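You operate a simulated robot arm through the tools that you are given. There is no shell and no other tool. Be economical: measure what you need, move in short steps, check, and stop when the job is done.

Carry out the task below with a simulated robot arm. There is one attempt and no reset: what you move stays moved.

JOB
Tidy the bench: driver, green brush and tub lid away.
Fine: the driver stands in its dock with the dial on 2, the brush in its holder, the lid down on the grease tub.
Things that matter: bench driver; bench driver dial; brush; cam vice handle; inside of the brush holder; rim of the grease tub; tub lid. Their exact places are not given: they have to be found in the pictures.

It is judged by the outcome, as a careful person would: the job done as asked, and still so three seconds after it is handed in. It fails if anything else is knocked over, pushed out of place, dropped, spilled or broken. Lids that push on must go on centred and level and be pressed home; caps that screw on are set level and turned clockwise until they are tight.

ROBOT AND FRAMES
A 7-joint arm with a two-finger parallel gripper, hanging from a carriage that runs on a rail from [0.005, 1.863] to [-0.001, -0.417] (x, y) and turns from -1.222 to 10.786 rad about z. Base frame: it is fixed where the carriage stands at the start and does not move with it; the origin is on the floor, on the carriage's upright axis, x ahead of it, y to its left, z up; the surface under the hand at the start is at about z = 0.78. Lengths are in m, angles in rad, forces in N, time in s.
With the tool pointing down near the work surface it reaches from about 0.24 to 0.68 m from the robot's upright axis, wherever it stands. Its first joint turns from -2.897 to 2.897 rad. Places, roughly: bench driver dial [0.2, -0.3, 0.8]; cam vice handle [-0.5, -0.5, 0.8]; inside of the brush holder [-0.2, -0.3, 0.8]; rim of the grease tub [-0.1, -0.3, 0.8]. Payload 3.91 kg.
The TCP is the grasp point between the finger pads, 0.03 m short of the fingertips. In the tool frame z runs along the fingers and y along their closing line. Largest opening 0.11 m; finger width 0.02, thickness 0.01; the body of the gripper, 0.048 by 0.112 m, starts 0.055 m behind the TCP.
Orientation is that of the tool frame in the base frame, as [roll, pitch, yaw] about the fixed x, y, z axes, in that order (R = Rz(yaw) Ry(pitch) Rx(roll)). With the fingers straight down and closing along the base's y, the tool's x points along the base's -x, its y along +y and its z along -z.

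CONTROLS
- The arm moves only by the tool play_rows. Its argument "steps" is a list of rows, each a list of 7 numbers: the shift along the base's x, y, z in m, then the turn, a rotation vector about the base's x, y, z in rad, then the finger opening in m, from 0 to 0.11. In form: [[dx, dy, dz, rx, ry, rz, fingers], ...]. A call has 1 to 8 rows; each row shifts and turns the commanded pose from where the row before left it. Each row takes 0.2 s and may step no farther than 0.05 m and 0.15 rad from the row before; otherwise, or with a gripper value out of range, the whole call is refused. A pose out of reach is approached as far as the arm can. The call stops where the force on the tool passes 40 N (or 10 N more than at its start, if that is more) or the arm is blocked; 0.2 s more then pass. Each finger travels about 0.108 m/s and halts on what it meets, pressing with about 34 N; the grip force reading is that of the motor and also rises with nothing between the fingers. The clock runs only during rows and for 0.2 s after the last one: add rows that do not move to give the fingers time. It gives the time, the measured TCP pose, the force on the tool (base axes), the opening and the grip force at its end, in the units of the frame above (readings bear some noise), with the torque about the TCP (base axes, N m) and any sound that the robot's microphone picked up.
- Cameras (640 x 400 px; columns grow to the right, rows downward): "scene" is now at [0.1787, -0.0785, 1.425]; the picture's right is [-0.97, 0.26, 0.00], its down [0.18, 0.66, -0.73] and it looks along [-0.19, -0.71, -0.68] (base axes); focal length 217 px, centre (320, 200). "wrist" rides on the gripper at [0.072, 0.017, -0.103] in the tool frame; the picture's right is [-0.23, 0.97, 0.00], its down [-0.76, -0.18, -0.62] and it looks along [-0.61, -0.14, 0.78] (tool axes); focal length 222 px, centre (320, 200).
- get_image(camera): a new picture of that camera. The clock stands still meanwhile.
- raise_lower(by): slides the trunk up (or, below 0, down) by that many m; the arm and the scene camera ride with it, the base frame stays. It gives what a move gives, with no picture.
- base_move(legs): drives the robot by 1 to 6 legs, each [ahead, left, turn to the left] in m, m and rad, along the robot's own axes; the way and the turn of a leg run together, so that a leg with both is an arc; at most 1.5 m and 3.142 rad a leg. The arm and the cameras ride along, it lands a little off, and it stops where it bumps. It keeps to its track: a leg is cut to what the track allows. It gives what a move gives.
- head_to(pan, tilt): turns the head with the scene camera to pan (to the left, within 2.705 rad either way) and tilt (down, from -0.506 to 1.204), counted from straight ahead of the robot. It gives what a move gives.
- point_at(camera, pixels): for up to 12 pixels [column, row] of the newest picture of that camera ("zoom" is the newest enlarged one), the place [x, y, z] in the base frame of the surface seen there, good to about 0.002 m. The clock stands still meanwhile.
- inspect(camera, box): a new picture of the part [left, top, right, bottom] of that camera's present view, enlarged. The clock stands still meanwhile.
- finish_job(): hands the job in; it is judged then, once.

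Work in short steps. Measure before you move; look again where a grasp or a placing could have gone wrong, and mend it. You have 80 turns and 48 pictures in all, those below and enlarged ones among them. Open the gripper and draw the arm clear of the work before you hand the job in, unless the task says otherwise; then end with one line.

The tools are called after "Emit:" as a command line: name --pt "numbers of a row" for each row, then --argument value for the rest, lists and objects as JSON in quotes. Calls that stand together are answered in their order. play_rows: Moves the arm, as the interface text tells. Its arguments: {"type":"object","properties":{"steps":{"type":"array","items":{"type":"array","items":{"type":"number"}}}},"required":["steps"]} The other tools are called the same way: raise_lower (by) slides the trunk up or down; base_move (legs) drives the base; head_to (pan, tilt) turns the head that bears the scene camera; get_image (camera) takes a picture; point_at (camera, pixels) gives the place of the surface under pixels of a picture; inspect (camera, box) takes an enlarged picture of a part of a camera's view; finish_job () hands the job in.

At the start:

```text
clock: 0.0
tcp_pos: [-0.0046, -0.5186, 1.1689]
tool_rot: [3.142, -0.003, 3.141]
wrist_force: [-0.6, 0.7, 0.7]
wrist_torque: [0.02, -0.01, -0.01]
grip_width: 0.11
gripper_force: 0.0
trunk travel left (down, up): [-0.1, 0.48]
robot x, y, heading: [-0.0004, -0.0005, 0.0]
head pan, tilt: [-1.834, 0.747]
```

scene: 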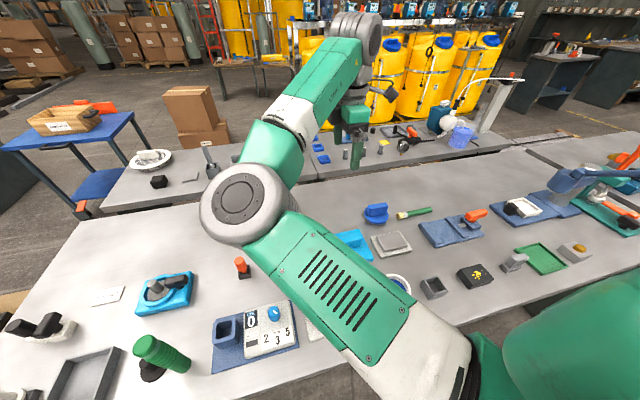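
wrist: 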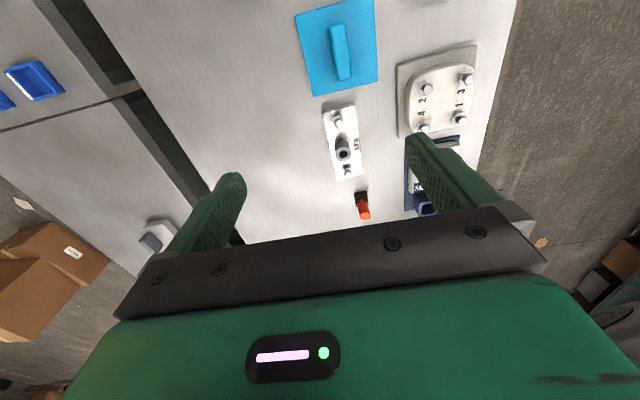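

The scene shows a dial block at about (265,328), a green-handled object at (160,350), a green brush at (413,213), and something lid-like at (376,213). I'll enlarge those areas.

Emit:
inspect --camera "scene" --box '[60, 240, 320, 400]'

Emit:
inspect --camera "scene" --box '[320, 180, 640, 320]'

```text
2.46 times, centred on (190, 320) of scene
```

zoom: 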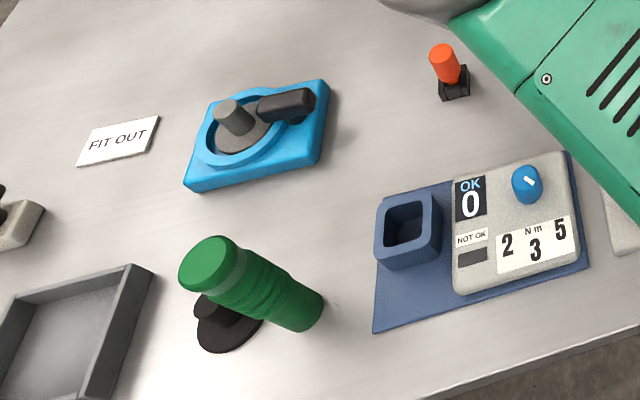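

```text
2.00 times, centred on (480, 250) of scene
```

zoom: 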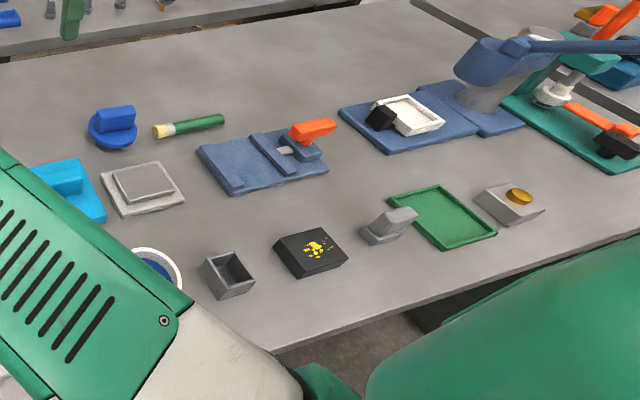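

Next I'll get 3D positions from this enlarged view and then close-ups of the driver and the vice.

Emit:
point_at --camera "zoom" --pixels '[[113, 128], [112, 112], [160, 131], [190, 126], [222, 119], [315, 130], [210, 260], [254, 277], [234, 270], [175, 262], [155, 270], [230, 210]]'

Emit:
inspect --camera "scene" --box '[120, 320, 216, 380]'

Emit:
inspect --camera "scene" --box '[360, 190, 504, 280]'

```text
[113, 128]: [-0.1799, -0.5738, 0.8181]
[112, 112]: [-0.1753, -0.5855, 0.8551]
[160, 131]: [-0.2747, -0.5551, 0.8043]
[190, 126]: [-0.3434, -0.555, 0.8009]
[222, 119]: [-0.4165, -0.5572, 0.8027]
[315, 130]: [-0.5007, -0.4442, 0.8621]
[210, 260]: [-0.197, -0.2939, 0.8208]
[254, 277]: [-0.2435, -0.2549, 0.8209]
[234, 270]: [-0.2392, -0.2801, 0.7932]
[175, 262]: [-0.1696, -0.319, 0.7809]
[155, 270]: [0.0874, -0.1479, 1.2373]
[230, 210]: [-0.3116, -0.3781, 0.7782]
```

```text
6.67 times, centred on (168, 350) of scene
```

zoom: 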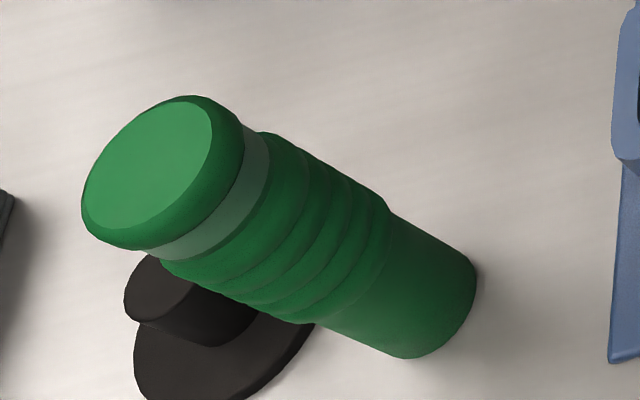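

```text
4.44 times, centred on (432, 235) of scene
```

zoom: 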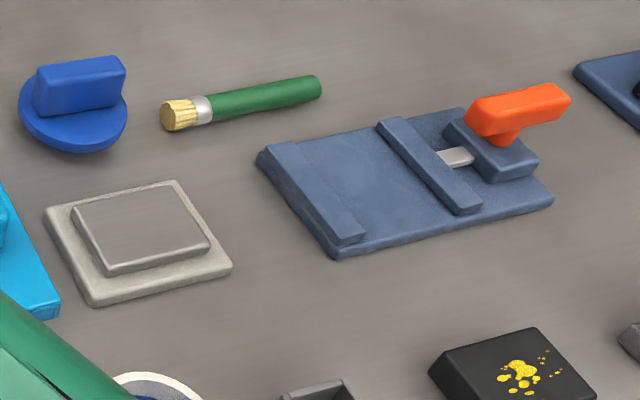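

The green cylinder at (160,350) may be just a bottle, so I need to find the driver. I'll enlarge the far bench and left region, and look at the wrist view.

Emit:
inspect --camera "scene" --box '[300, 110, 492, 230]'

Emit:
inspect --camera "wrist" --box '[280, 0, 520, 220]'

Emit:
head_to --pan -0.9 --tilt 0.9

Emit:
get_image --camera "scene"

```text
3.33 times, centred on (396, 170) of scene
```

zoom: 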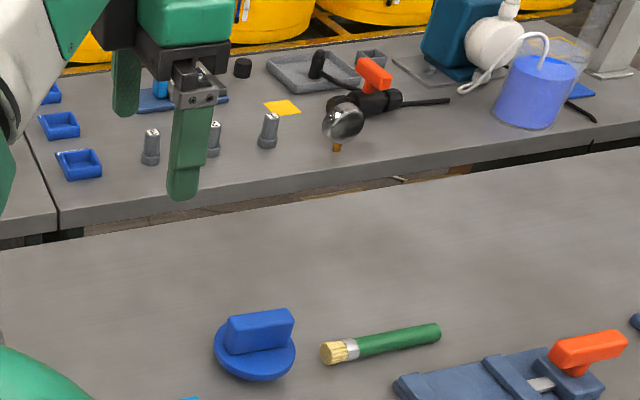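

```text
1.82 times, centred on (400, 110) of wrist
```

zoom: 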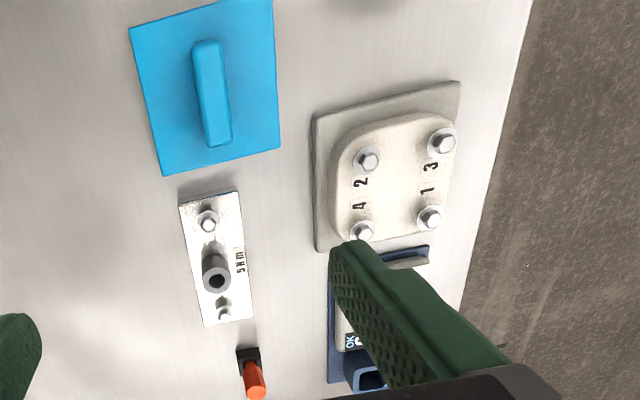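

```text
clock: 1.2
tcp_pos: [-0.0046, -0.5186, 1.1683]
tool_rot: [3.141, 0.0, 3.141]
wrist_force: [0.2, -0.2, 0.4]
wrist_torque: [0.0, 0.01, -0.02]
grip_width: 0.1101
gripper_force: 0.0
trunk travel left (down, up): [-0.1, 0.48]
robot x, y, heading: [-0.0046, -0.0007, -0.001]
head pan, tilt: [-0.901, 0.901]
```

```text
39 pictures are left
```

scene: 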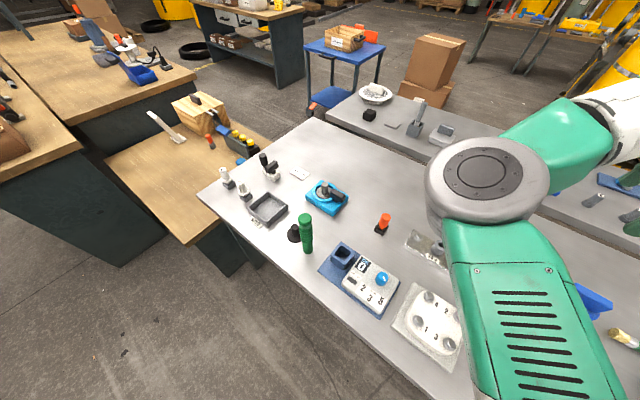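

From here the green upright object is at (306,233), a black item at (293,234), and the dock at (345,260). I'll zoom in there.

Emit:
inspect --camera "scene" --box '[200, 140, 424, 320]'

Emit:
point_at --camera "scene" --pixels '[[306, 218], [308, 250], [293, 234], [342, 256], [382, 278], [384, 217], [380, 231], [327, 196], [268, 207], [365, 289], [270, 172], [228, 180]]'

```text
2.22 times, centred on (312, 230) of scene
```

zoom: 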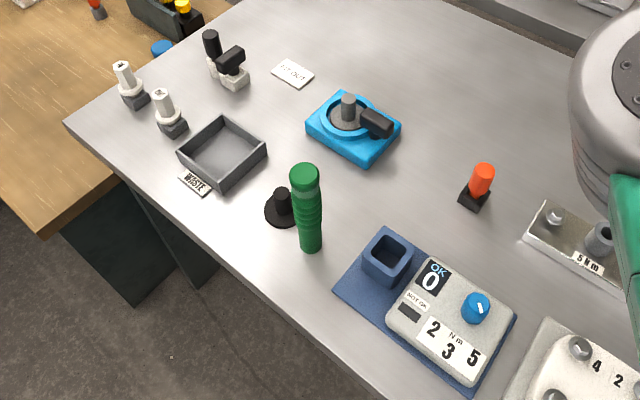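

```text
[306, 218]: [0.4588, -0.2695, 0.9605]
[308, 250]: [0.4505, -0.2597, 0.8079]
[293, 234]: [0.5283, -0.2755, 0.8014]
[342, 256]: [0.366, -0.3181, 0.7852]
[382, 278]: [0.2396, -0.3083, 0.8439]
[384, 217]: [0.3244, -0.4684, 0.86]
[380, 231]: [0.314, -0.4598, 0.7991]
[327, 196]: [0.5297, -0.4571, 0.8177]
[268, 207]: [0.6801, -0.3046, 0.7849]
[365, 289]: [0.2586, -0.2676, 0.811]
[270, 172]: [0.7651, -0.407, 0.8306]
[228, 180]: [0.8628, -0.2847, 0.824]
```

The driver is still uncertain, so I'll zoom tightly on the orange item, the dock and the green item, and use the zoom to measure the socket.

Emit:
inspect --camera "scene" --box '[320, 200, 416, 320]'

Emit:
inspect --camera "scene" --box '[276, 200, 356, 260]'

Emit:
head_to --pan -2.4 --tilt 0.8

Emit:
get_image --camera "scene"

```text
3.33 times, centred on (368, 260) of scene
```

zoom: 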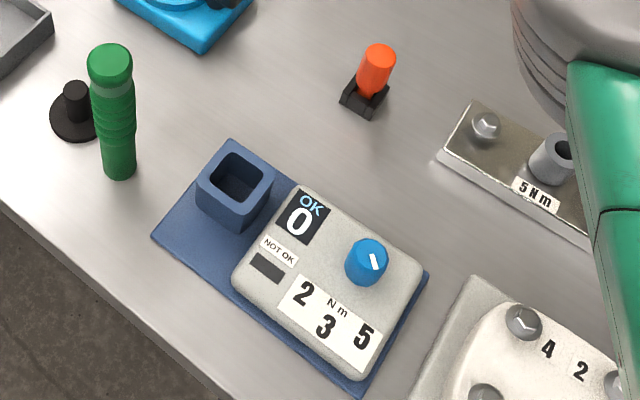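

```text
6.67 times, centred on (316, 230) of scene
```

zoom: 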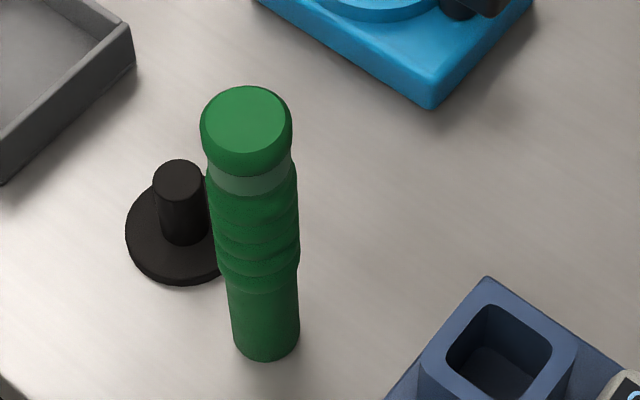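

```text
clock: 2.8
tcp_pos: [-0.0038, -0.5182, 1.168]
tool_rot: [3.141, -0.001, -3.141]
wrist_force: [-0.1, -0.6, -0.2]
wrist_torque: [0.0, 0.02, -0.01]
grip_width: 0.1098
gripper_force: 0.1
trunk travel left (down, up): [-0.1, 0.48]
robot x, y, heading: [-0.0, -0.0009, -0.001]
head pan, tilt: [-2.4, 0.799]
```

```text
35 pictures are left
```

scene: 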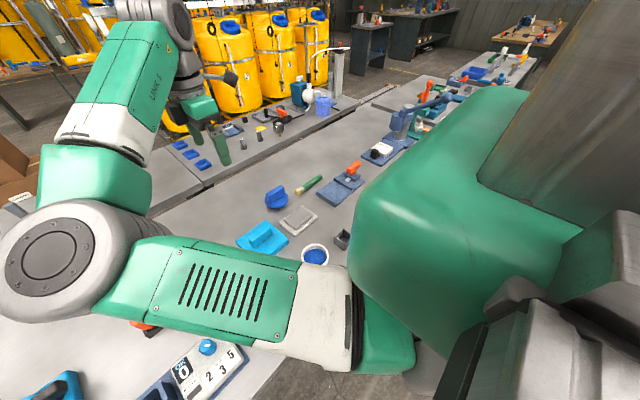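

The green cylinder, about 0.18 m tall at (0.455,-0.265), is slightly thinner than the dock socket, so it's likely the driver. I'll bring the wrist camera over that area and look closer.

Emit:
play_rows --pt "0.032 0.027 -0.01 0 0 0 0.11" --pt "0.032 0.027 -0.01 0 0 0 0.11" --pt "0.032 0.027 -0.01 0 0 0 0.11" --pt "0.032 0.027 -0.01 0 0 0 0.11" --pt "0.032 0.027 -0.01 0 0 0 0.11" --pt "0.032 0.027 -0.01 0 0 0 0.11" --pt "0.032 0.027 -0.01 0 0 0 0.11" --pt "0.032 0.027 0 0 0 0 0.11"

Emit:
get_image --camera "wrist"

Emit:
head_to --pan -1.834 --tilt 0.85

Emit:
get_image --camera "scene"

```text
clock: 4.6
tcp_pos: [0.2527, -0.3028, 1.0973]
tool_rot: [-3.141, 0.0, 3.141]
wrist_force: [0.3, -0.2, -1.3]
wrist_torque: [0.02, 0.0, 0.02]
grip_width: 0.1101
gripper_force: 0.1
trunk travel left (down, up): [-0.1, 0.48]
robot x, y, heading: [-0.0014, -0.0011, -0.004]
head pan, tilt: [-2.4, 0.799]
```

```text
34 pictures are left
```

wrist: 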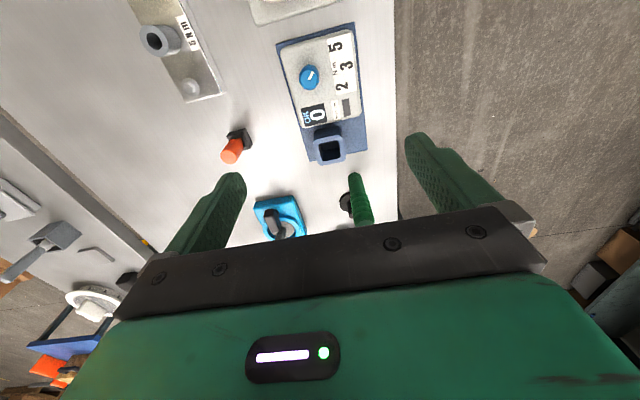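

```text
clock: 5.6
tcp_pos: [0.251, -0.3033, 1.0968]
tool_rot: [-3.141, 0.0, 3.14]
wrist_force: [-0.2, -0.2, -0.1]
wrist_torque: [0.0, 0.01, 0.02]
grip_width: 0.1098
gripper_force: 0.1
trunk travel left (down, up): [-0.1, 0.48]
robot x, y, heading: [0.003, 0.0004, 0.0]
head pan, tilt: [-1.834, 0.85]
```

```text
33 pictures are left
```

scene: 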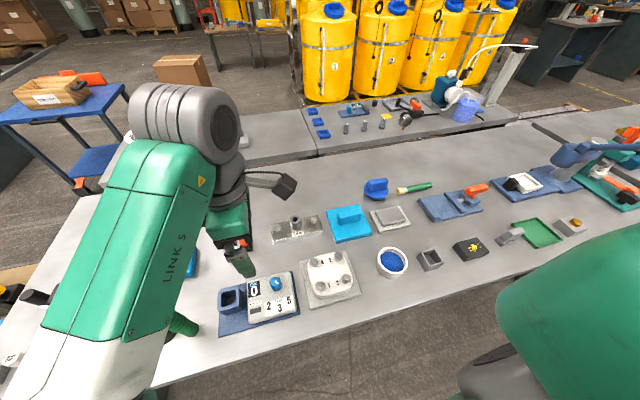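

The arm is out of the way now: tub at (392,262), holder at (430,259), lid at (376,188), brush at (413,187), dial at (276,283). I'll zoom for measurements.

Emit:
inspect --camera "scene" --box '[352, 170, 512, 290]'

Emit:
point_at --camera "zoom" --pixels '[[105, 370], [214, 372], [160, 318], [160, 408], [158, 365], [250, 335], [340, 335], [314, 368], [290, 318], [100, 68], [98, 90], [70, 88]]'

Emit:
inspect --camera "wrist" --box '[200, 20, 440, 260]'

```text
3.33 times, centred on (432, 230) of scene
```

zoom: 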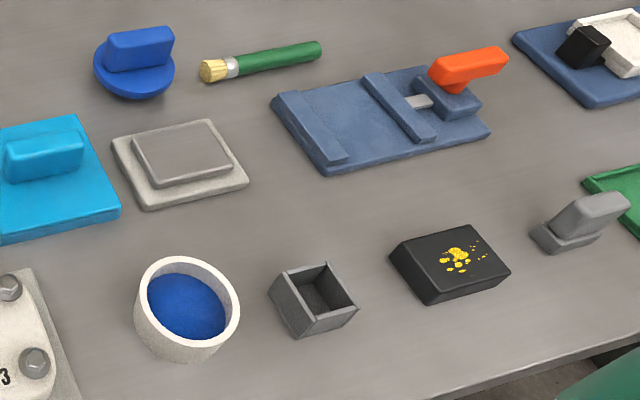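

```text
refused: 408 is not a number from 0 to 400
```

```text
1.67 times, centred on (320, 140) of wrist
```

zoom: 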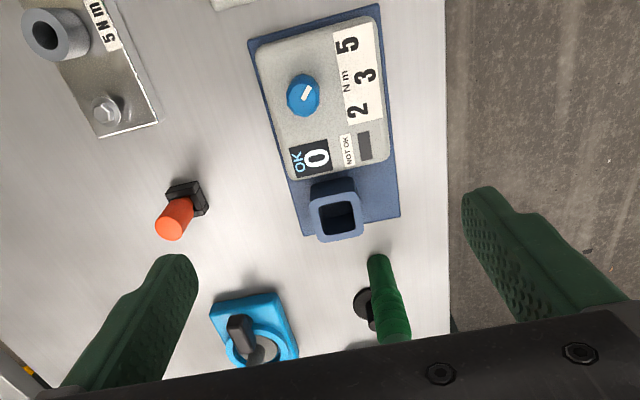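

I'll zoom tightly on the green and orange items, and measure points for the tub and holder.

Emit:
inspect --camera "wrist" --box '[320, 120, 400, 230]'

Emit:
inspect --camera "wrist" --box '[210, 110, 270, 170]'

Emit:
point_at --camera "scene" --pixels '[[379, 255], [406, 255], [391, 249], [392, 262], [420, 253], [446, 260], [430, 250], [432, 265], [434, 258], [376, 183], [371, 191], [388, 195]]'

Emit:
point_at --camera "wrist" --pixels '[[310, 75], [334, 85], [338, 66], [328, 46], [330, 149], [329, 134], [318, 150], [343, 148], [363, 215], [359, 178], [236, 142], [231, 158]]'

```text
3.64 times, centred on (360, 175) of wrist
```

zoom: 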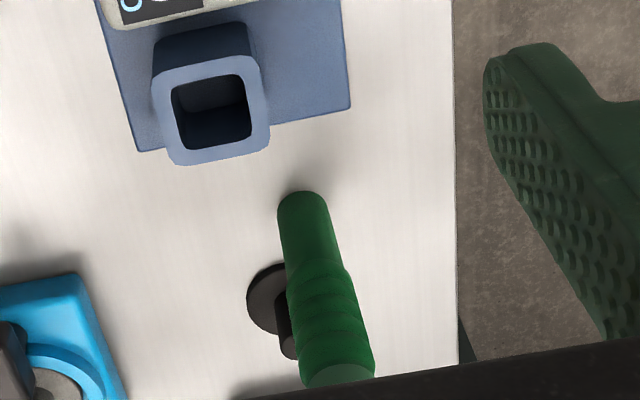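

```text
6.67 times, centred on (240, 140) of wrist
```

zoom: 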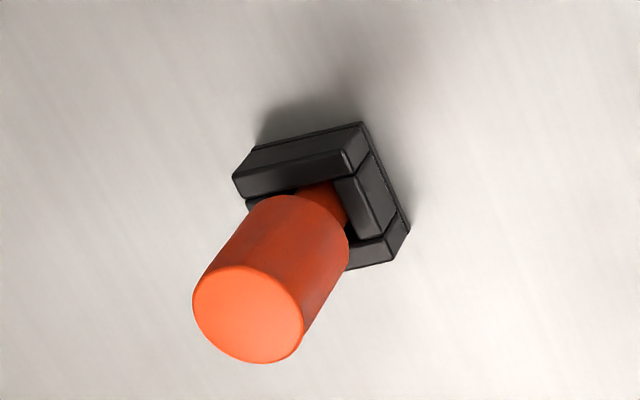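

```text
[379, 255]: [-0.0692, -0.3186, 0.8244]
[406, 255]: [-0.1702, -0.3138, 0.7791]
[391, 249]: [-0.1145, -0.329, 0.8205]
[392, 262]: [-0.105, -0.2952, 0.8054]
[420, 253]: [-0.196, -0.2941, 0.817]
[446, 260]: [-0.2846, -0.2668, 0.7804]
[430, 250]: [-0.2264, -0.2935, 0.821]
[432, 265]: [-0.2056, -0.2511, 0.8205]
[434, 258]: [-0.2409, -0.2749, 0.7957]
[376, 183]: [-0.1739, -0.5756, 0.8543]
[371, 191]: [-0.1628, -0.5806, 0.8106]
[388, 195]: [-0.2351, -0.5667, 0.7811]
```

```text
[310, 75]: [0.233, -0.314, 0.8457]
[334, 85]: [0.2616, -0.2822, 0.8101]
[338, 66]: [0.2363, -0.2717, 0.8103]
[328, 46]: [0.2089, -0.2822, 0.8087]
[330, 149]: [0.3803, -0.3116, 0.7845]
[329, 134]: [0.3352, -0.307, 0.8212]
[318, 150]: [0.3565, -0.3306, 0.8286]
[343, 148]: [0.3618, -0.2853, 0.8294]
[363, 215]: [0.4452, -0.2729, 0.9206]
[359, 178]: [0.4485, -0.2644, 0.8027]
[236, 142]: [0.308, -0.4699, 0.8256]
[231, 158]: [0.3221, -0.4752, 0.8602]
```

The orange peg is part of a clip stand, so the green upright handle (about 32 mm at the base, 36 mm at the top, centre ≈ (0.462,-0.268), top ≈0.96) is the driver. The socket centre is ≈ (0.362,-0.309), rim z 0.829. I'll move above the driver at a safe height and look.

Emit:
play_rows --pt "0.042 0.007 0 0 0 0 0.11" --pt "0.042 0.007 0 0 0 0 0.11" --pt "0.042 0.007 0 0 0 0 0.11" --pt "0.042 0.007 -0.005 0 0 0 0.11" --pt "0.043 0.007 -0.012 0 0 0 0.11"

Emit:
get_image --camera "wrist"

```text
clock: 6.8
tcp_pos: [0.4642, -0.2686, 1.0796]
tool_rot: [3.14, 0.0, -3.141]
wrist_force: [0.4, 0.2, 0.0]
wrist_torque: [0.01, 0.0, -0.04]
grip_width: 0.11
gripper_force: 0.1
trunk travel left (down, up): [-0.1, 0.48]
robot x, y, heading: [0.0015, 0.0001, -0.003]
head pan, tilt: [-1.834, 0.85]
```

```text
28 pictures are left
```

wrist: 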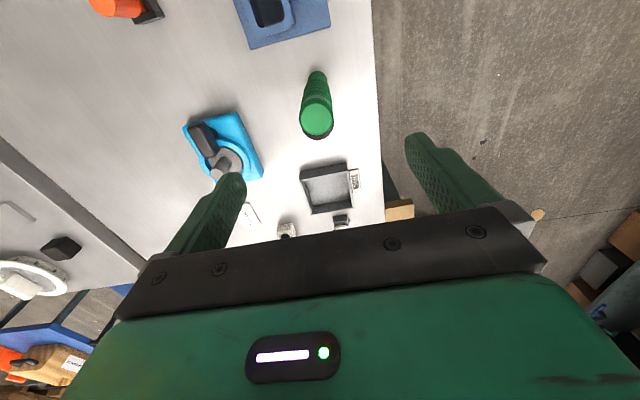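

The driver's top is at (317,118). I'll measure it.

Emit:
point_at --camera "wrist" --pixels '[[317, 119], [303, 121], [331, 119], [317, 133], [316, 106], [316, 75], [308, 78], [325, 78]]'

```text
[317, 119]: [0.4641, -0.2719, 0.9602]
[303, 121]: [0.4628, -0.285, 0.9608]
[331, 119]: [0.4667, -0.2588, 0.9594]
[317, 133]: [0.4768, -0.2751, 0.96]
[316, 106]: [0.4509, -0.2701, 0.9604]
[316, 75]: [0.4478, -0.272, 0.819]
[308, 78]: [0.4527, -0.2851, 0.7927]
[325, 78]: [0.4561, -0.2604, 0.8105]
```

The top centre is (0.464,-0.272,0.960). I'll descend to TCP z ≈0.918 and close.

Emit:
play_rows --pt "0 -0.003 -0.04 0 0 0 0.11" --pt "0 0 -0.04 0 0 0 0.11" --pt "0 0 -0.04 0 0 0 0.11" --pt "0 0 -0.04 0 0 0 0.11" --pt "0 0 0 0 0 0 0.06" --pt "0 0 0 0 0 0 0.02" --pt "0 0 0 0 0 0 0.02" --pt "0 0 0 0 0 0 0.02"

```text
clock: 8.6
tcp_pos: [0.4587, -0.2711, 0.9186]
tool_rot: [3.141, 0.0, -3.141]
wrist_force: [0.2, -0.5, 0.6]
wrist_torque: [-0.02, 0.02, 0.05]
grip_width: 0.0343
gripper_force: 33.9
trunk travel left (down, up): [-0.1, 0.48]
robot x, y, heading: [-0.0005, -0.0003, -0.003]
head pan, tilt: [-1.834, 0.85]
```

Gripped at 34 mm. I'll lift 0.08 and check it is held straight.

Emit:
play_rows --pt "0 0 0.02 0 0 0 0.02" --pt "0 0 0.03 0 0 0 0.02" --pt "0 0 0.03 0 0 0 0.02"

Emit:
get_image --camera "wrist"

```text
clock: 9.4
tcp_pos: [0.4614, -0.2707, 0.9993]
tool_rot: [3.141, 0.0, 3.141]
wrist_force: [-0.6, -0.4, -3.9]
wrist_torque: [-0.03, 0.0, -0.02]
grip_width: 0.0344
gripper_force: 33.8
trunk travel left (down, up): [-0.1, 0.48]
robot x, y, heading: [-0.0001, 0.0026, -0.002]
head pan, tilt: [-1.834, 0.85]
```

```text
27 pictures are left
```

wrist: 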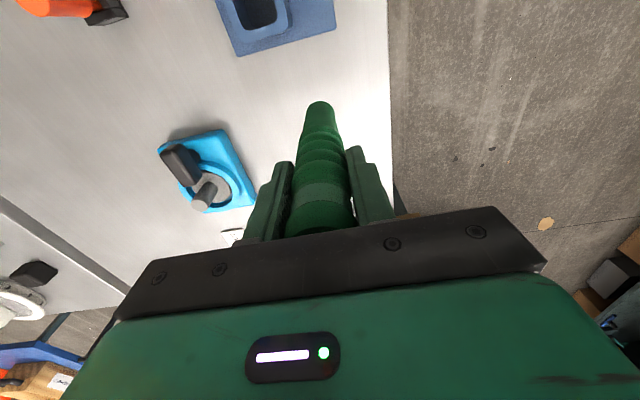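

Held upright. I'll move over the socket (shift -0.101,-0.037) and measure the driver's bottom relative to the socket opening from the scene camera.

Emit:
play_rows --pt "-0.034 -0.012 0 0 0 0 0.02" --pt "-0.034 -0.012 0 0 0 0 0.02" --pt "-0.033 -0.013 0 0 0 0 0.02" --pt "0 0 0 0 0 0 0.02"

Emit:
inspect --camera "wrist" --box '[220, 20, 420, 240]'

Emit:
inspect --camera "scene" --box '[180, 230, 340, 350]'

```text
clock: 10.4
tcp_pos: [0.3602, -0.3078, 1.001]
tool_rot: [-3.14, -0.001, -3.141]
wrist_force: [-0.1, 0.6, -3.9]
wrist_torque: [0.02, -0.01, 0.0]
grip_width: 0.0343
gripper_force: 33.7
trunk travel left (down, up): [-0.1, 0.48]
robot x, y, heading: [0.0011, -0.0025, 0.004]
head pan, tilt: [-1.834, 0.85]
```

```text
1.82 times, centred on (320, 130) of wrist
```

zoom: 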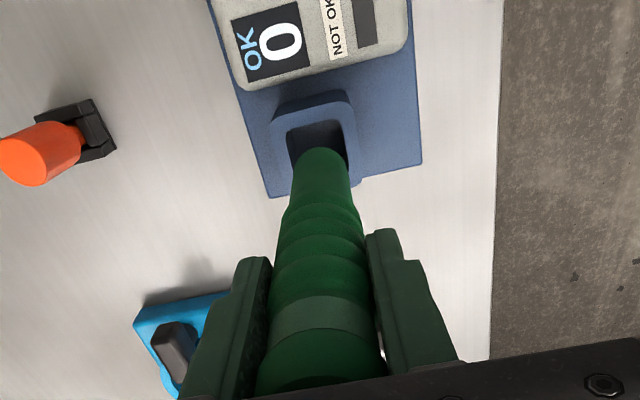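

```text
3.33 times, centred on (260, 290) of scene
```

zoom: 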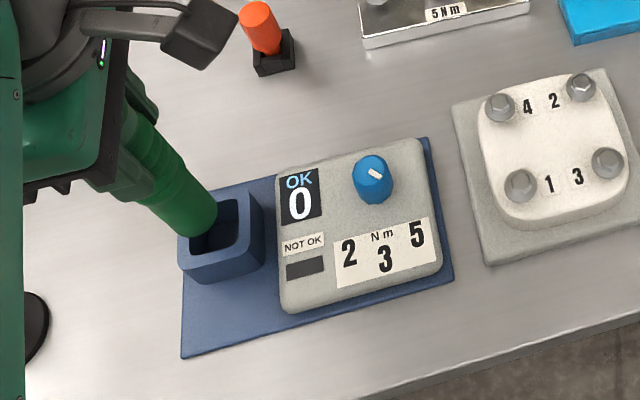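

The bottom is just above the socket. I'll measure the rim points and the driver's lower edge from the zoom.

Emit:
point_at --camera "zoom" --pixels '[[186, 246], [212, 252], [237, 245], [241, 225], [244, 197], [226, 194], [181, 238], [202, 248], [217, 208], [200, 232], [188, 228], [212, 222]]'

Emit:
inspect --camera "scene" --box '[216, 270, 256, 300]'

```text
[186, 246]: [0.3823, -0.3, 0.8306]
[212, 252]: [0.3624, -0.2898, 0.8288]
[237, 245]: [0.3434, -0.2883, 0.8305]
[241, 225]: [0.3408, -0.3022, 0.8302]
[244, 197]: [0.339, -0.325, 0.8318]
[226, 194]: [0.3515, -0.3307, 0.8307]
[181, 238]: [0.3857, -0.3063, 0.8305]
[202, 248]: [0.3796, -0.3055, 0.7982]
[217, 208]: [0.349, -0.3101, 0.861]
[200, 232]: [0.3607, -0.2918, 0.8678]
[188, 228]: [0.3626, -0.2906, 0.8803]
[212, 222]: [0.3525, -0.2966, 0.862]
```

```text
13.33 times, centred on (236, 285) of scene
```

zoom: 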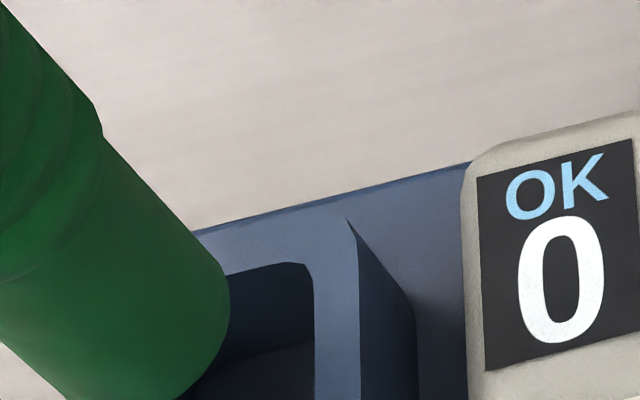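

The driver's axis is ≈ (0.364,-0.307) and the socket centre ≈ (0.361,-0.309). I'll shift by (-0.002,-0.002) and lower gently.

Emit:
play_rows --pt "-0.002 -0.002 -0.01 0 0 0 0.02" --pt "0 0 -0.015 0 0 0 0.02" --pt "0 0 -0.01 0 0 0 0.02" --pt "0 0 -0.01 0 0 0 0.02" --pt "0 0 -0.01 0 0 0 0.02"

Emit:
inspect --camera "scene" --box '[180, 230, 340, 350]'

```text
clock: 11.6
tcp_pos: [0.3599, -0.3098, 0.9462]
tool_rot: [3.14, 0.001, 3.141]
wrist_force: [-0.5, 0.1, -3.7]
wrist_torque: [0.0, 0.0, 0.0]
grip_width: 0.0343
gripper_force: 34.4
trunk travel left (down, up): [-0.1, 0.48]
robot x, y, heading: [0.0019, 0.0005, -0.0]
head pan, tilt: [-1.834, 0.85]
```

```text
3.33 times, centred on (260, 290) of scene
```

zoom: 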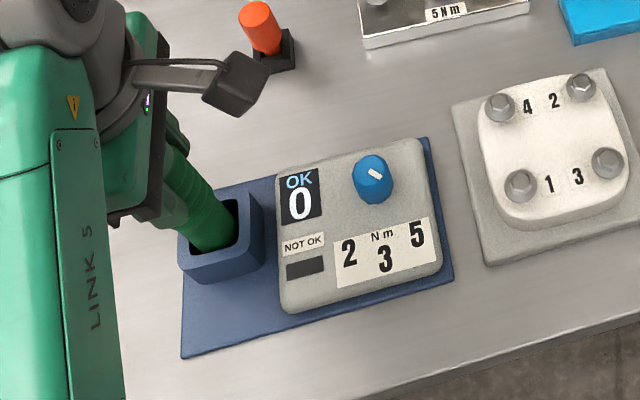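

The driver is entering the socket with no contact force. I'll continue down until it touches the floor.

Emit:
play_rows --pt "0 0 -0.008 0 0 0 0.02" --pt "0 0 -0.006 0 0 0 0.02" --pt "0 0 -0.004 0 0 0 0.02" --pt "0 0 -0.003 0 0 0 0.02"

```text
clock: 12.6
tcp_pos: [0.3588, -0.3084, 0.9263]
tool_rot: [-3.141, 0.001, -3.142]
wrist_force: [-3.8, 0.9, 3.5]
wrist_torque: [0.16, 0.29, 0.06]
grip_width: 0.0346
gripper_force: 33.6
trunk travel left (down, up): [-0.1, 0.48]
robot x, y, heading: [-0.0011, 0.001, -0.002]
head pan, tilt: [-1.834, 0.85]
```

It's in contact with the floor at ≈0.786. I'll release and rise clear.

Emit:
play_rows --pt "0 0 0 0 0 0 0.06" --pt "0 0 0 0 0 0 0.1" --pt "0 0 0 0 0 0 0.1" --pt "0 0 0.04 0 0 0 0.1" --pt "0 0 0.05 0 0 0 0.1" --pt "0 0 0.05 0 0 0 0.1" --pt "-0.03 0 0.01 0 0 0 0.1"

Emit:
inspect --camera "scene" --box '[180, 230, 340, 350]'

```text
clock: 14.2
tcp_pos: [0.3278, -0.3094, 1.0773]
tool_rot: [-3.141, 0.001, 3.14]
wrist_force: [-0.6, 0.1, -0.7]
wrist_torque: [-0.03, 0.06, 0.01]
grip_width: 0.1002
gripper_force: 0.1
trunk travel left (down, up): [-0.1, 0.48]
robot x, y, heading: [0.0005, -0.0007, 0.005]
head pan, tilt: [-1.834, 0.85]
```

```text
3.33 times, centred on (260, 290) of scene
```

zoom: 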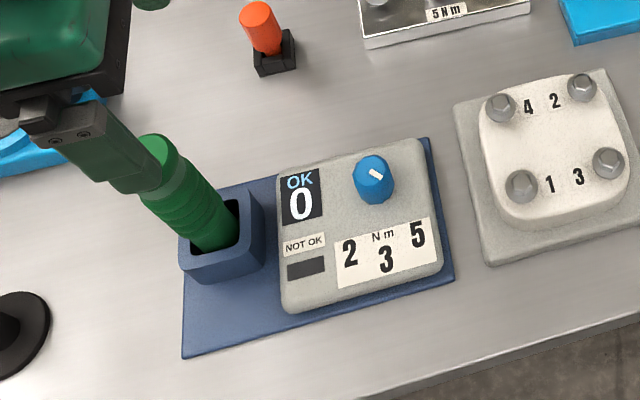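

The driver stands in its dock. Now I'll measure the dial: knob outline, the white mark, and the numbers.

Emit:
inspect --camera "scene" --box '[252, 260, 316, 316]'

Emit:
point_at --camera "zoom" --pixels '[[216, 140], [223, 120], [240, 134], [228, 185], [200, 110], [185, 140], [260, 140], [215, 205], [170, 290], [255, 300], [330, 255], [226, 110]]'

```text
7.14 times, centred on (284, 288) of scene
```

zoom: 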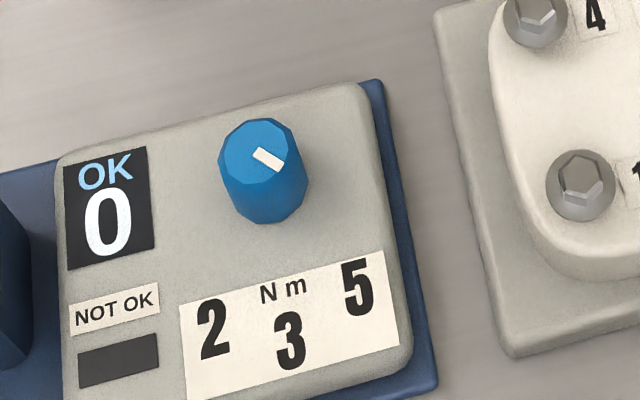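

```text
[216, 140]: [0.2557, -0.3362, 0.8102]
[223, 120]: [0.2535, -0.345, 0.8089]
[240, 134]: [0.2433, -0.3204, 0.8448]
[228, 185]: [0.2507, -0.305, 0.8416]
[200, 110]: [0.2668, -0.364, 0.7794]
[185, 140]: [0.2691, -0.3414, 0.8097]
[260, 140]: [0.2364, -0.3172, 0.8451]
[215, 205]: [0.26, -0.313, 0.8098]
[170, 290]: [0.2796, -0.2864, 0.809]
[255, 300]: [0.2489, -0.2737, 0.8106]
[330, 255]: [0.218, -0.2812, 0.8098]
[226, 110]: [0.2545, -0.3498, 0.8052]
```

I'll measure on this zoom: mark ends (258,153) and (280,166), knob top edges, and number centres.

Emit:
point_at --camera "zoom" --pixels '[[258, 154], [280, 166], [254, 122], [254, 182], [222, 150], [284, 150], [253, 152], [213, 328], [290, 340], [358, 288], [295, 180], [262, 215]]'

```text
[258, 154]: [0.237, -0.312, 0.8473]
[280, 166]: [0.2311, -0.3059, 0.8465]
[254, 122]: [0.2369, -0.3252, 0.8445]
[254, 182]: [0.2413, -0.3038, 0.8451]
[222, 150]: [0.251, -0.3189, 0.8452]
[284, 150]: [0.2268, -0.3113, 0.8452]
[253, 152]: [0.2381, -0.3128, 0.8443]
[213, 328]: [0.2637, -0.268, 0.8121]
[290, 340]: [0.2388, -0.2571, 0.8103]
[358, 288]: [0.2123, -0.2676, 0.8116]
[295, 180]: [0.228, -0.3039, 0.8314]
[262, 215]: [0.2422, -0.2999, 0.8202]
```

Knob centre ≈ (0.239,-0.3145), top 0.846, mark at ≈133° (near 5); 2 lies on the mirror side. I'll move above the knob, pre-turn +0.75 rad, and narrow the fingers.

Emit:
play_rows --pt "-0.044 -0.003 0 0 0 0.15 0.06" --pt "-0.045 -0.002 0 0 0 0.15 0.06" --pt "0 0 -0.04 0 0 0.15 0.06" --pt "0 0 -0.05 0 0 0.15 0.06" --pt "0 0 -0.05 0 0 0.15 0.06" --pt "0 0 -0.03 0 0 0 0.06" --pt "0 0 0 0 0 0 0.06"

Emit:
get_image --camera "wrist"

```text
clock: 15.8
tcp_pos: [0.239, -0.3147, 0.9048]
tool_rot: [-3.141, -0.001, -2.39]
wrist_force: [0.3, 0.2, -0.1]
wrist_torque: [-0.02, 0.04, 0.03]
grip_width: 0.0601
gripper_force: 0.1
trunk travel left (down, up): [-0.1, 0.48]
robot x, y, heading: [0.0019, -0.0042, 0.003]
head pan, tilt: [-1.834, 0.85]
```

```text
20 pictures are left
```

wrist: 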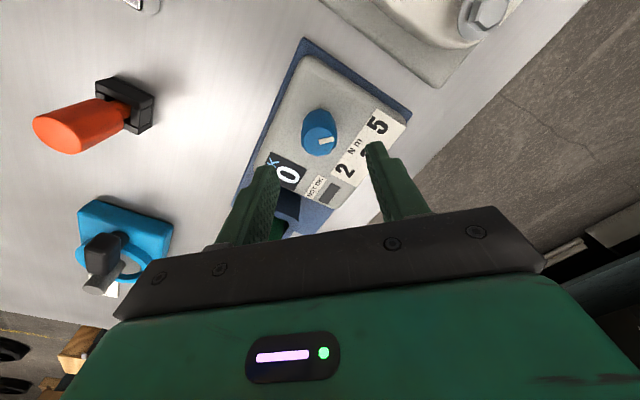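

I'll check the knob's top position from this view.

Emit:
point_at --camera "wrist" --pixels '[[318, 143], [329, 141], [308, 146], [334, 140], [320, 151], [319, 130], [318, 115], [313, 140]]'

Emit:
inspect --camera "wrist" --box '[280, 90, 400, 190]'

```text
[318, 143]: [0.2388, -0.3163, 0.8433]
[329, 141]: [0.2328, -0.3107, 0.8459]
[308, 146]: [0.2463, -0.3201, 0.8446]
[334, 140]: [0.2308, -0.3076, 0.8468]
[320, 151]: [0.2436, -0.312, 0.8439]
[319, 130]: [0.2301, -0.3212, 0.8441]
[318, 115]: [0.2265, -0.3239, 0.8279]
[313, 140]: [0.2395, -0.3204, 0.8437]
```

```text
4.00 times, centred on (340, 140) of wrist
```

zoom: 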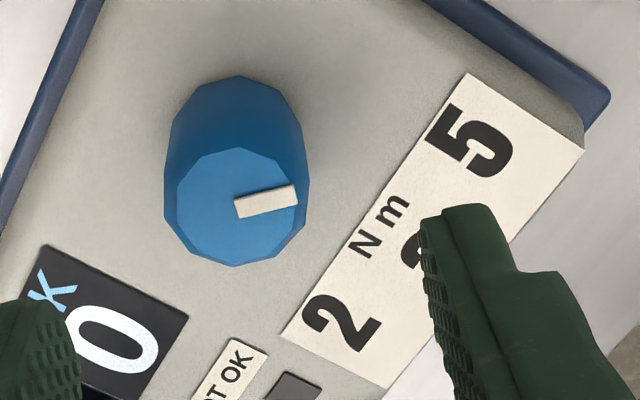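

The knob centre is ≈ (0.239,-0.315), aligned with the TCP, and the mark is at 135°. I'll descend to z≈0.845 and close on it.

Emit:
play_rows --pt "0 0 -0.03 0 0 0 0.06" --pt "0 0 -0.03 0 0 0 0.06" --pt "0 0 0 0 0 0 0.035" --pt "0 0 0 0 0 0 0.01" --pt "0 0 0 0 0 0 0.01"

```text
clock: 17.0
tcp_pos: [0.2401, -0.3129, 0.8463]
tool_rot: [3.142, 0.0, -2.395]
wrist_force: [-1.7, 1.2, 0.0]
wrist_torque: [-0.32, -0.5, -0.04]
grip_width: 0.0299
gripper_force: 45.0
trunk travel left (down, up): [-0.1, 0.48]
robot x, y, heading: [-0.0031, 0.0032, 0.0]
head pan, tilt: [-1.834, 0.85]
```

Gripped at 30 mm. I'll turn clockwise (−z) in steps and listen for clicks.

Emit:
play_rows --pt "0 0 0 0 0 -0.13 0.01" --pt "0 0 0 0 0 -0.13 0.01" --pt "0 0 0 0 0 -0.13 0.01" --pt "0 0 0 0 0 -0.13 0.01" --pt "0 0 0 0 0 -0.13 0.01" --pt "0 0 0 0 0 -0.135 0.01"

```text
clock: 18.4
tcp_pos: [0.2415, -0.3158, 0.8477]
tool_rot: [-3.14, 0.003, 3.103]
wrist_force: [-2.3, 1.3, 34.1]
wrist_torque: [0.73, 0.86, 0.0]
grip_width: 0.0296
gripper_force: 45.4
trunk travel left (down, up): [-0.1, 0.48]
robot x, y, heading: [-0.0021, 0.0029, 0.002]
head pan, tilt: [-1.834, 0.85]
```

An upward force of 34 N has built up, so I'll ease up 3 mm and look at the mark.

Emit:
play_rows --pt "0 0 0.003 0 0 0 0.01" --pt "0 0 0 0 0 0 0.01"

Emit:
inspect --camera "scene" --box '[212, 230, 332, 330]'

```text
clock: 19.0
tcp_pos: [0.2404, -0.3142, 0.8466]
tool_rot: [3.14, 0.001, 3.107]
wrist_force: [5.2, -10.1, -33.4]
wrist_torque: [-0.85, -0.99, 0.04]
grip_width: 0.0298
gripper_force: 45.4
trunk travel left (down, up): [-0.1, 0.48]
robot x, y, heading: [0.0013, -0.0011, -0.001]
head pan, tilt: [-1.834, 0.85]
```

```text
4.00 times, centred on (272, 280) of scene
```

zoom: 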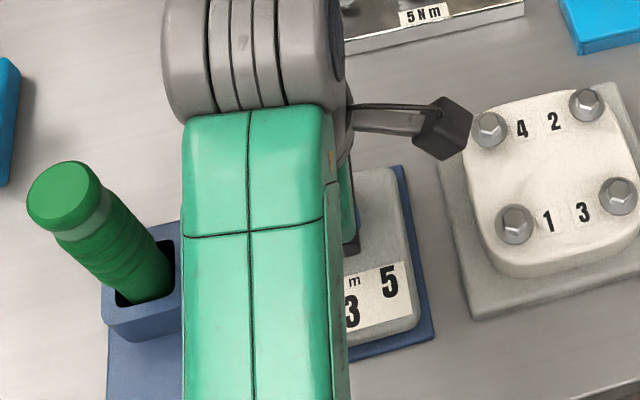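

The grip is very stiff vertically (3 mm swung it to -33 N). I'll go down 1.5 mm and continue turning.

Emit:
play_rows --pt "0 0 -0.0015 0 0 -0.05 0.01" --pt "0 0 0 0 0 -0.13 0.01" --pt "0 0 0 0 0 -0.13 0.01" --pt "0 0 0 0 0 -0.13 0.01" --pt "0 0 0 0 0 -0.13 0.01"

```text
clock: 19.9
tcp_pos: [0.2404, -0.315, 0.8468]
tool_rot: [-3.141, 0.0, 2.743]
wrist_force: [4.4, -8.8, -19.3]
wrist_torque: [-0.02, -0.68, 0.01]
grip_width: 0.0297
gripper_force: 45.6
trunk travel left (down, up): [-0.1, 0.48]
robot x, y, heading: [-0.0002, 0.0016, -0.001]
head pan, tilt: [-1.834, 0.85]
stopped in row 4: the force on the tool passed its limit at 45 N (the readings are from after the stop); the commanded pose is now the measured one
```

It stopped on force. I'll open the fingers to relieve, rise, and check the mark.

Emit:
play_rows --pt "0 0 0 0 0 0 0.06" --pt "0 0 0 0 0 0 0.06" --pt "0 0 0.03 0 0 0 0.06" --pt "0 0 0.03 0 0 0 0.06" --pt "0 0 0 0 0 0 0.06"

Emit:
inspect --camera "wrist" --box '[260, 80, 380, 180]'

```text
clock: 21.1
tcp_pos: [0.2399, -0.3156, 0.9056]
tool_rot: [-3.141, 0.0, 2.744]
wrist_force: [0.2, -0.2, -0.2]
wrist_torque: [0.0, 0.02, 0.03]
grip_width: 0.0599
gripper_force: 0.1
trunk travel left (down, up): [-0.1, 0.48]
robot x, y, heading: [0.0001, -0.0016, 0.002]
head pan, tilt: [-1.834, 0.85]
```

```text
4.00 times, centred on (320, 130) of wrist
```

zoom: 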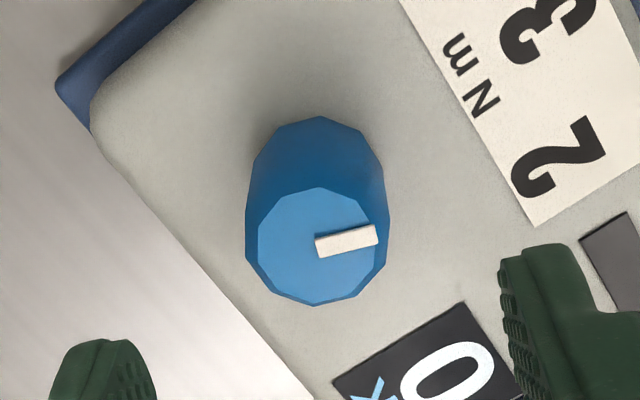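

The knob followed the turn and stayed put. I'll measure the exact mark direction and the directions of "2" and "3" from the knob centre.

Emit:
point_at --camera "zoom" --pixels '[[318, 247], [376, 233], [318, 190], [318, 302], [260, 245], [386, 240], [318, 246], [558, 157], [545, 30], [530, 222], [402, 2], [485, 110]]'

```text
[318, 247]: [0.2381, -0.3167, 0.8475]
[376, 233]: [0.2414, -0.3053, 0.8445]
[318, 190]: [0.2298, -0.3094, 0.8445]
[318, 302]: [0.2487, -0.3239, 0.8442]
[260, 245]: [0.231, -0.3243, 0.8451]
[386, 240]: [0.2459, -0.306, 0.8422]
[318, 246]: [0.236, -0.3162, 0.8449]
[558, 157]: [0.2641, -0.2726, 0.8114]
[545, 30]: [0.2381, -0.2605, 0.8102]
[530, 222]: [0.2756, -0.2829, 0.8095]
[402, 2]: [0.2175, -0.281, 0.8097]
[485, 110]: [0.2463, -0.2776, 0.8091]
```

The mark is at ≈71°, "2" at ≈60°, "3" at ≈91°. I'll re-grip and turn about −0.25 rad more.

Emit:
play_rows --pt "0 0 -0.03 0 0 0 0.06" --pt "0 0 -0.028 0 0 0 0.06" --pt "0 0 0 0 0 0 0.03" --pt "0 0 0 0 0 0 0.027" --pt "0 0 0 0 0 -0.08 0.027" --pt "0 0 0 0 0 -0.08 0.027" --pt "0 0 0 0 0 -0.08 0.027"

```text
clock: 22.7
tcp_pos: [0.2405, -0.3167, 0.8488]
tool_rot: [-3.14, 0.0, 2.501]
wrist_force: [6.0, -11.6, -19.9]
wrist_torque: [1.01, 0.22, -0.02]
grip_width: 0.0298
gripper_force: 45.2
trunk travel left (down, up): [-0.1, 0.48]
robot x, y, heading: [0.0007, 0.0031, -0.002]
head pan, tilt: [-1.834, 0.85]
```

Turned to yaw 2.501. I'll release, rise, and check.

Emit:
play_rows --pt "0 0 0 0 0 0 0.06" --pt "0 0 0 0 0 0 0.06" --pt "0 0 0.03 0 0 0 0.06" --pt "0 0 0.05 0 0 0 0.06" --pt "-0.03 -0.03 0.02 0 0 0 0.06" --pt "-0.03 -0.03 0.02 0 0 0 0.06" --pt "-0.03 -0.03 0.02 0 0 0 0.06" --pt "-0.03 -0.03 0.01 0 0 0 0.06"

Emit:
inspect --camera "scene" --box '[220, 250, 316, 316]'

```text
clock: 24.5
tcp_pos: [0.1193, -0.4352, 0.9984]
tool_rot: [3.141, 0.0, 2.503]
wrist_force: [0.3, 0.0, -0.5]
wrist_torque: [0.0, 0.0, 0.01]
grip_width: 0.06
gripper_force: 0.0
trunk travel left (down, up): [-0.1, 0.48]
robot x, y, heading: [-0.002, 0.0002, 0.002]
head pan, tilt: [-1.834, 0.85]
```

```text
6.06 times, centred on (268, 283) of scene
```

zoom: 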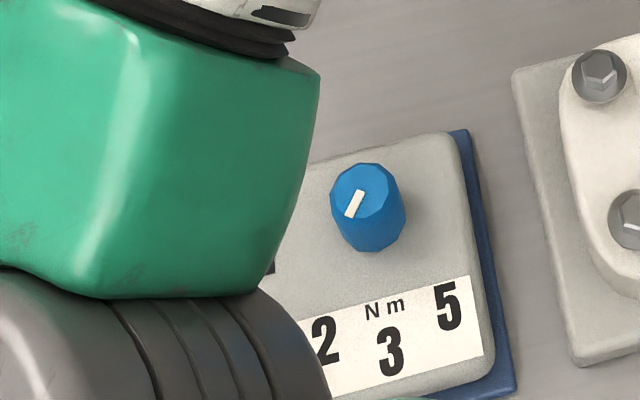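

I'll measure the mark direction here.

Emit:
point_at --camera "zoom" --pixels '[[361, 194], [350, 213], [363, 168], [363, 218], [335, 190], [392, 190], [326, 340], [391, 351], [448, 307]]'

```text
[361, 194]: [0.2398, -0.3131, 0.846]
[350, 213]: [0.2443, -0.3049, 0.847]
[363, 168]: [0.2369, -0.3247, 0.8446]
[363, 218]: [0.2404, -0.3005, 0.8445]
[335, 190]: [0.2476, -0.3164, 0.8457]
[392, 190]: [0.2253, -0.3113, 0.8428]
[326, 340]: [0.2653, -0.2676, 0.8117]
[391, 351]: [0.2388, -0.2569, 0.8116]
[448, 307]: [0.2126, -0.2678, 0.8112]
```

The mark now points at "2" (≈57–61°). Next is the lid and brush; I'll zoom on them, then the tub and holder.

Emit:
inspect --camera "scene" --box '[356, 168, 436, 218]'

Emit:
point_at --camera "zoom" --pixels '[[120, 108], [120, 125], [210, 118], [205, 102], [150, 98], [100, 200], [170, 230], [245, 180], [390, 180], [450, 170], [520, 152], [590, 135]]'

Emit:
inspect --camera "scene" --box '[368, 236, 456, 286]'

```text
8.00 times, centred on (396, 193) of scene
```

zoom: 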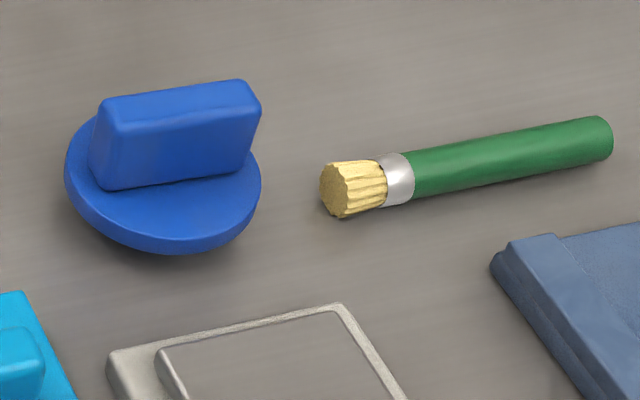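

```text
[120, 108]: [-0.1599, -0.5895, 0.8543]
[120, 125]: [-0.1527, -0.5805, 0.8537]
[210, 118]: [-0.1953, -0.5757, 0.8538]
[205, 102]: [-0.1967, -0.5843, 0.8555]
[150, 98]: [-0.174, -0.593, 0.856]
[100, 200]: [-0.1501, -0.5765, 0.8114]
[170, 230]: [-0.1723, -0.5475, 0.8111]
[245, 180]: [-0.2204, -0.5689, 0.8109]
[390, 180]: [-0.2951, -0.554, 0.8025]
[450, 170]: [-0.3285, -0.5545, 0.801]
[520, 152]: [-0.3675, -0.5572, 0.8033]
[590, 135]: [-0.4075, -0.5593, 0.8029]
```

```text
7.27 times, centred on (412, 261) of scene
```

zoom: 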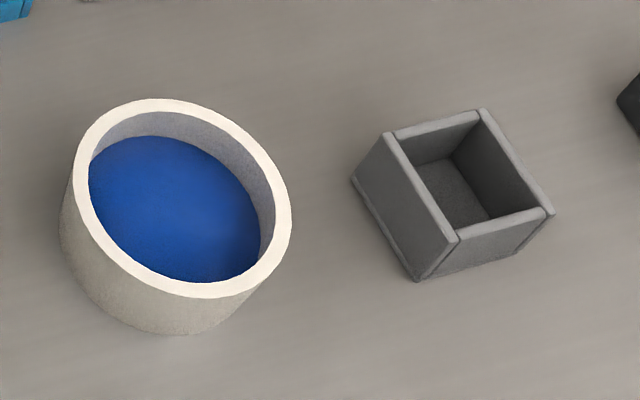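

I'll measure rim points of tub and holder on this zoom.

Emit:
point_at --camera "zoom" --pixels '[[82, 180], [284, 222], [170, 106], [195, 290], [110, 125], [265, 275], [175, 210], [422, 190], [516, 162], [435, 124], [500, 224], [460, 190]]'

```text
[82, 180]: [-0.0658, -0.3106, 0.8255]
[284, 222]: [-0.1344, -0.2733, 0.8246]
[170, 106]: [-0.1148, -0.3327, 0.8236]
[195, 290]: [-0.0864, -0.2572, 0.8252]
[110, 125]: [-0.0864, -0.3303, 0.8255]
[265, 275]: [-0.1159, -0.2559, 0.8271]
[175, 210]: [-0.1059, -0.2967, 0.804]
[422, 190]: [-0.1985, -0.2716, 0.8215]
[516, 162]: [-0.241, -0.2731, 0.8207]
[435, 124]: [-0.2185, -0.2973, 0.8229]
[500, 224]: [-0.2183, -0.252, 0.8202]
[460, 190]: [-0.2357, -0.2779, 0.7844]
```

Tub centre ≈ (-0.101,-0.2935), rim z 0.825; holder centre ≈ (-0.219,-0.274), rim 0.821. I'll move above the lid with yaw back to π.

Emit:
play_rows --pt "-0.0375 -0.018 0 0 0 0.08 0.06" --pt "-0.0375 -0.018 0 0 0 0.08 0.06" --pt "-0.0375 -0.018 0 0 0 0.08 0.06" --pt "-0.0375 -0.018 0 0 0 0.08 0.06" --pt "-0.0375 -0.018 -0.01 0 0 0.08 0.06" --pt "-0.0375 -0.018 -0.01 0 0 0.08 0.06" --pt "-0.0375 -0.018 -0.01 0 0 0.08 0.06" --pt "-0.0375 -0.018 -0.01 0 0 0.08 0.06"

Emit:
get_image --camera "wrist"

```text
clock: 26.3
tcp_pos: [-0.182, -0.5779, 0.9571]
tool_rot: [-3.141, 0.002, -3.138]
wrist_force: [-0.6, -0.4, -0.2]
wrist_torque: [0.02, -0.01, -0.02]
grip_width: 0.0599
gripper_force: 0.2
trunk travel left (down, up): [-0.1, 0.48]
robot x, y, heading: [0.0027, -0.0014, -0.003]
head pan, tilt: [-1.834, 0.85]
```

```text
13 pictures are left
```

wrist: 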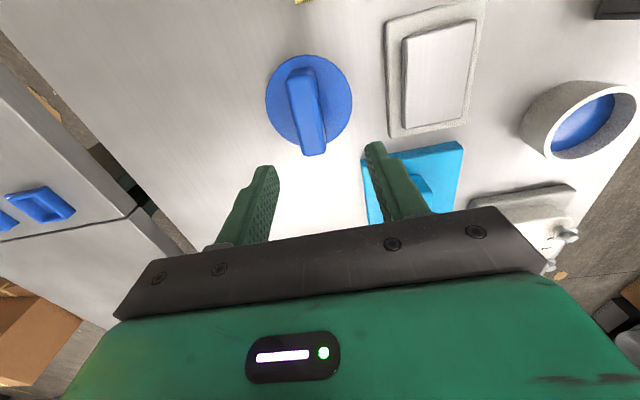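

I'll measure the handle and disc edges.

Emit:
point_at --camera "wrist" --pixels '[[291, 84], [313, 82], [303, 146], [324, 144], [302, 82], [313, 145], [308, 115], [268, 105], [349, 103], [303, 58], [280, 130], [342, 126]]'

```text
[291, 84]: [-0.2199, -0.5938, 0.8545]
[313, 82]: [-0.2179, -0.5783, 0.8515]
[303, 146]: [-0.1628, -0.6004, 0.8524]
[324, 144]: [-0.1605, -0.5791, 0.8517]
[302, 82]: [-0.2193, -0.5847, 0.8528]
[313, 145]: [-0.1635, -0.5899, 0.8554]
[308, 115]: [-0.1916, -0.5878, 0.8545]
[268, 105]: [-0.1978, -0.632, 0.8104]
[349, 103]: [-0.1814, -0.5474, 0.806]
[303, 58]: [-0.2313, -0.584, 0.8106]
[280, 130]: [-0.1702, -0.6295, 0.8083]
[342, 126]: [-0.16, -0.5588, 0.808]
```

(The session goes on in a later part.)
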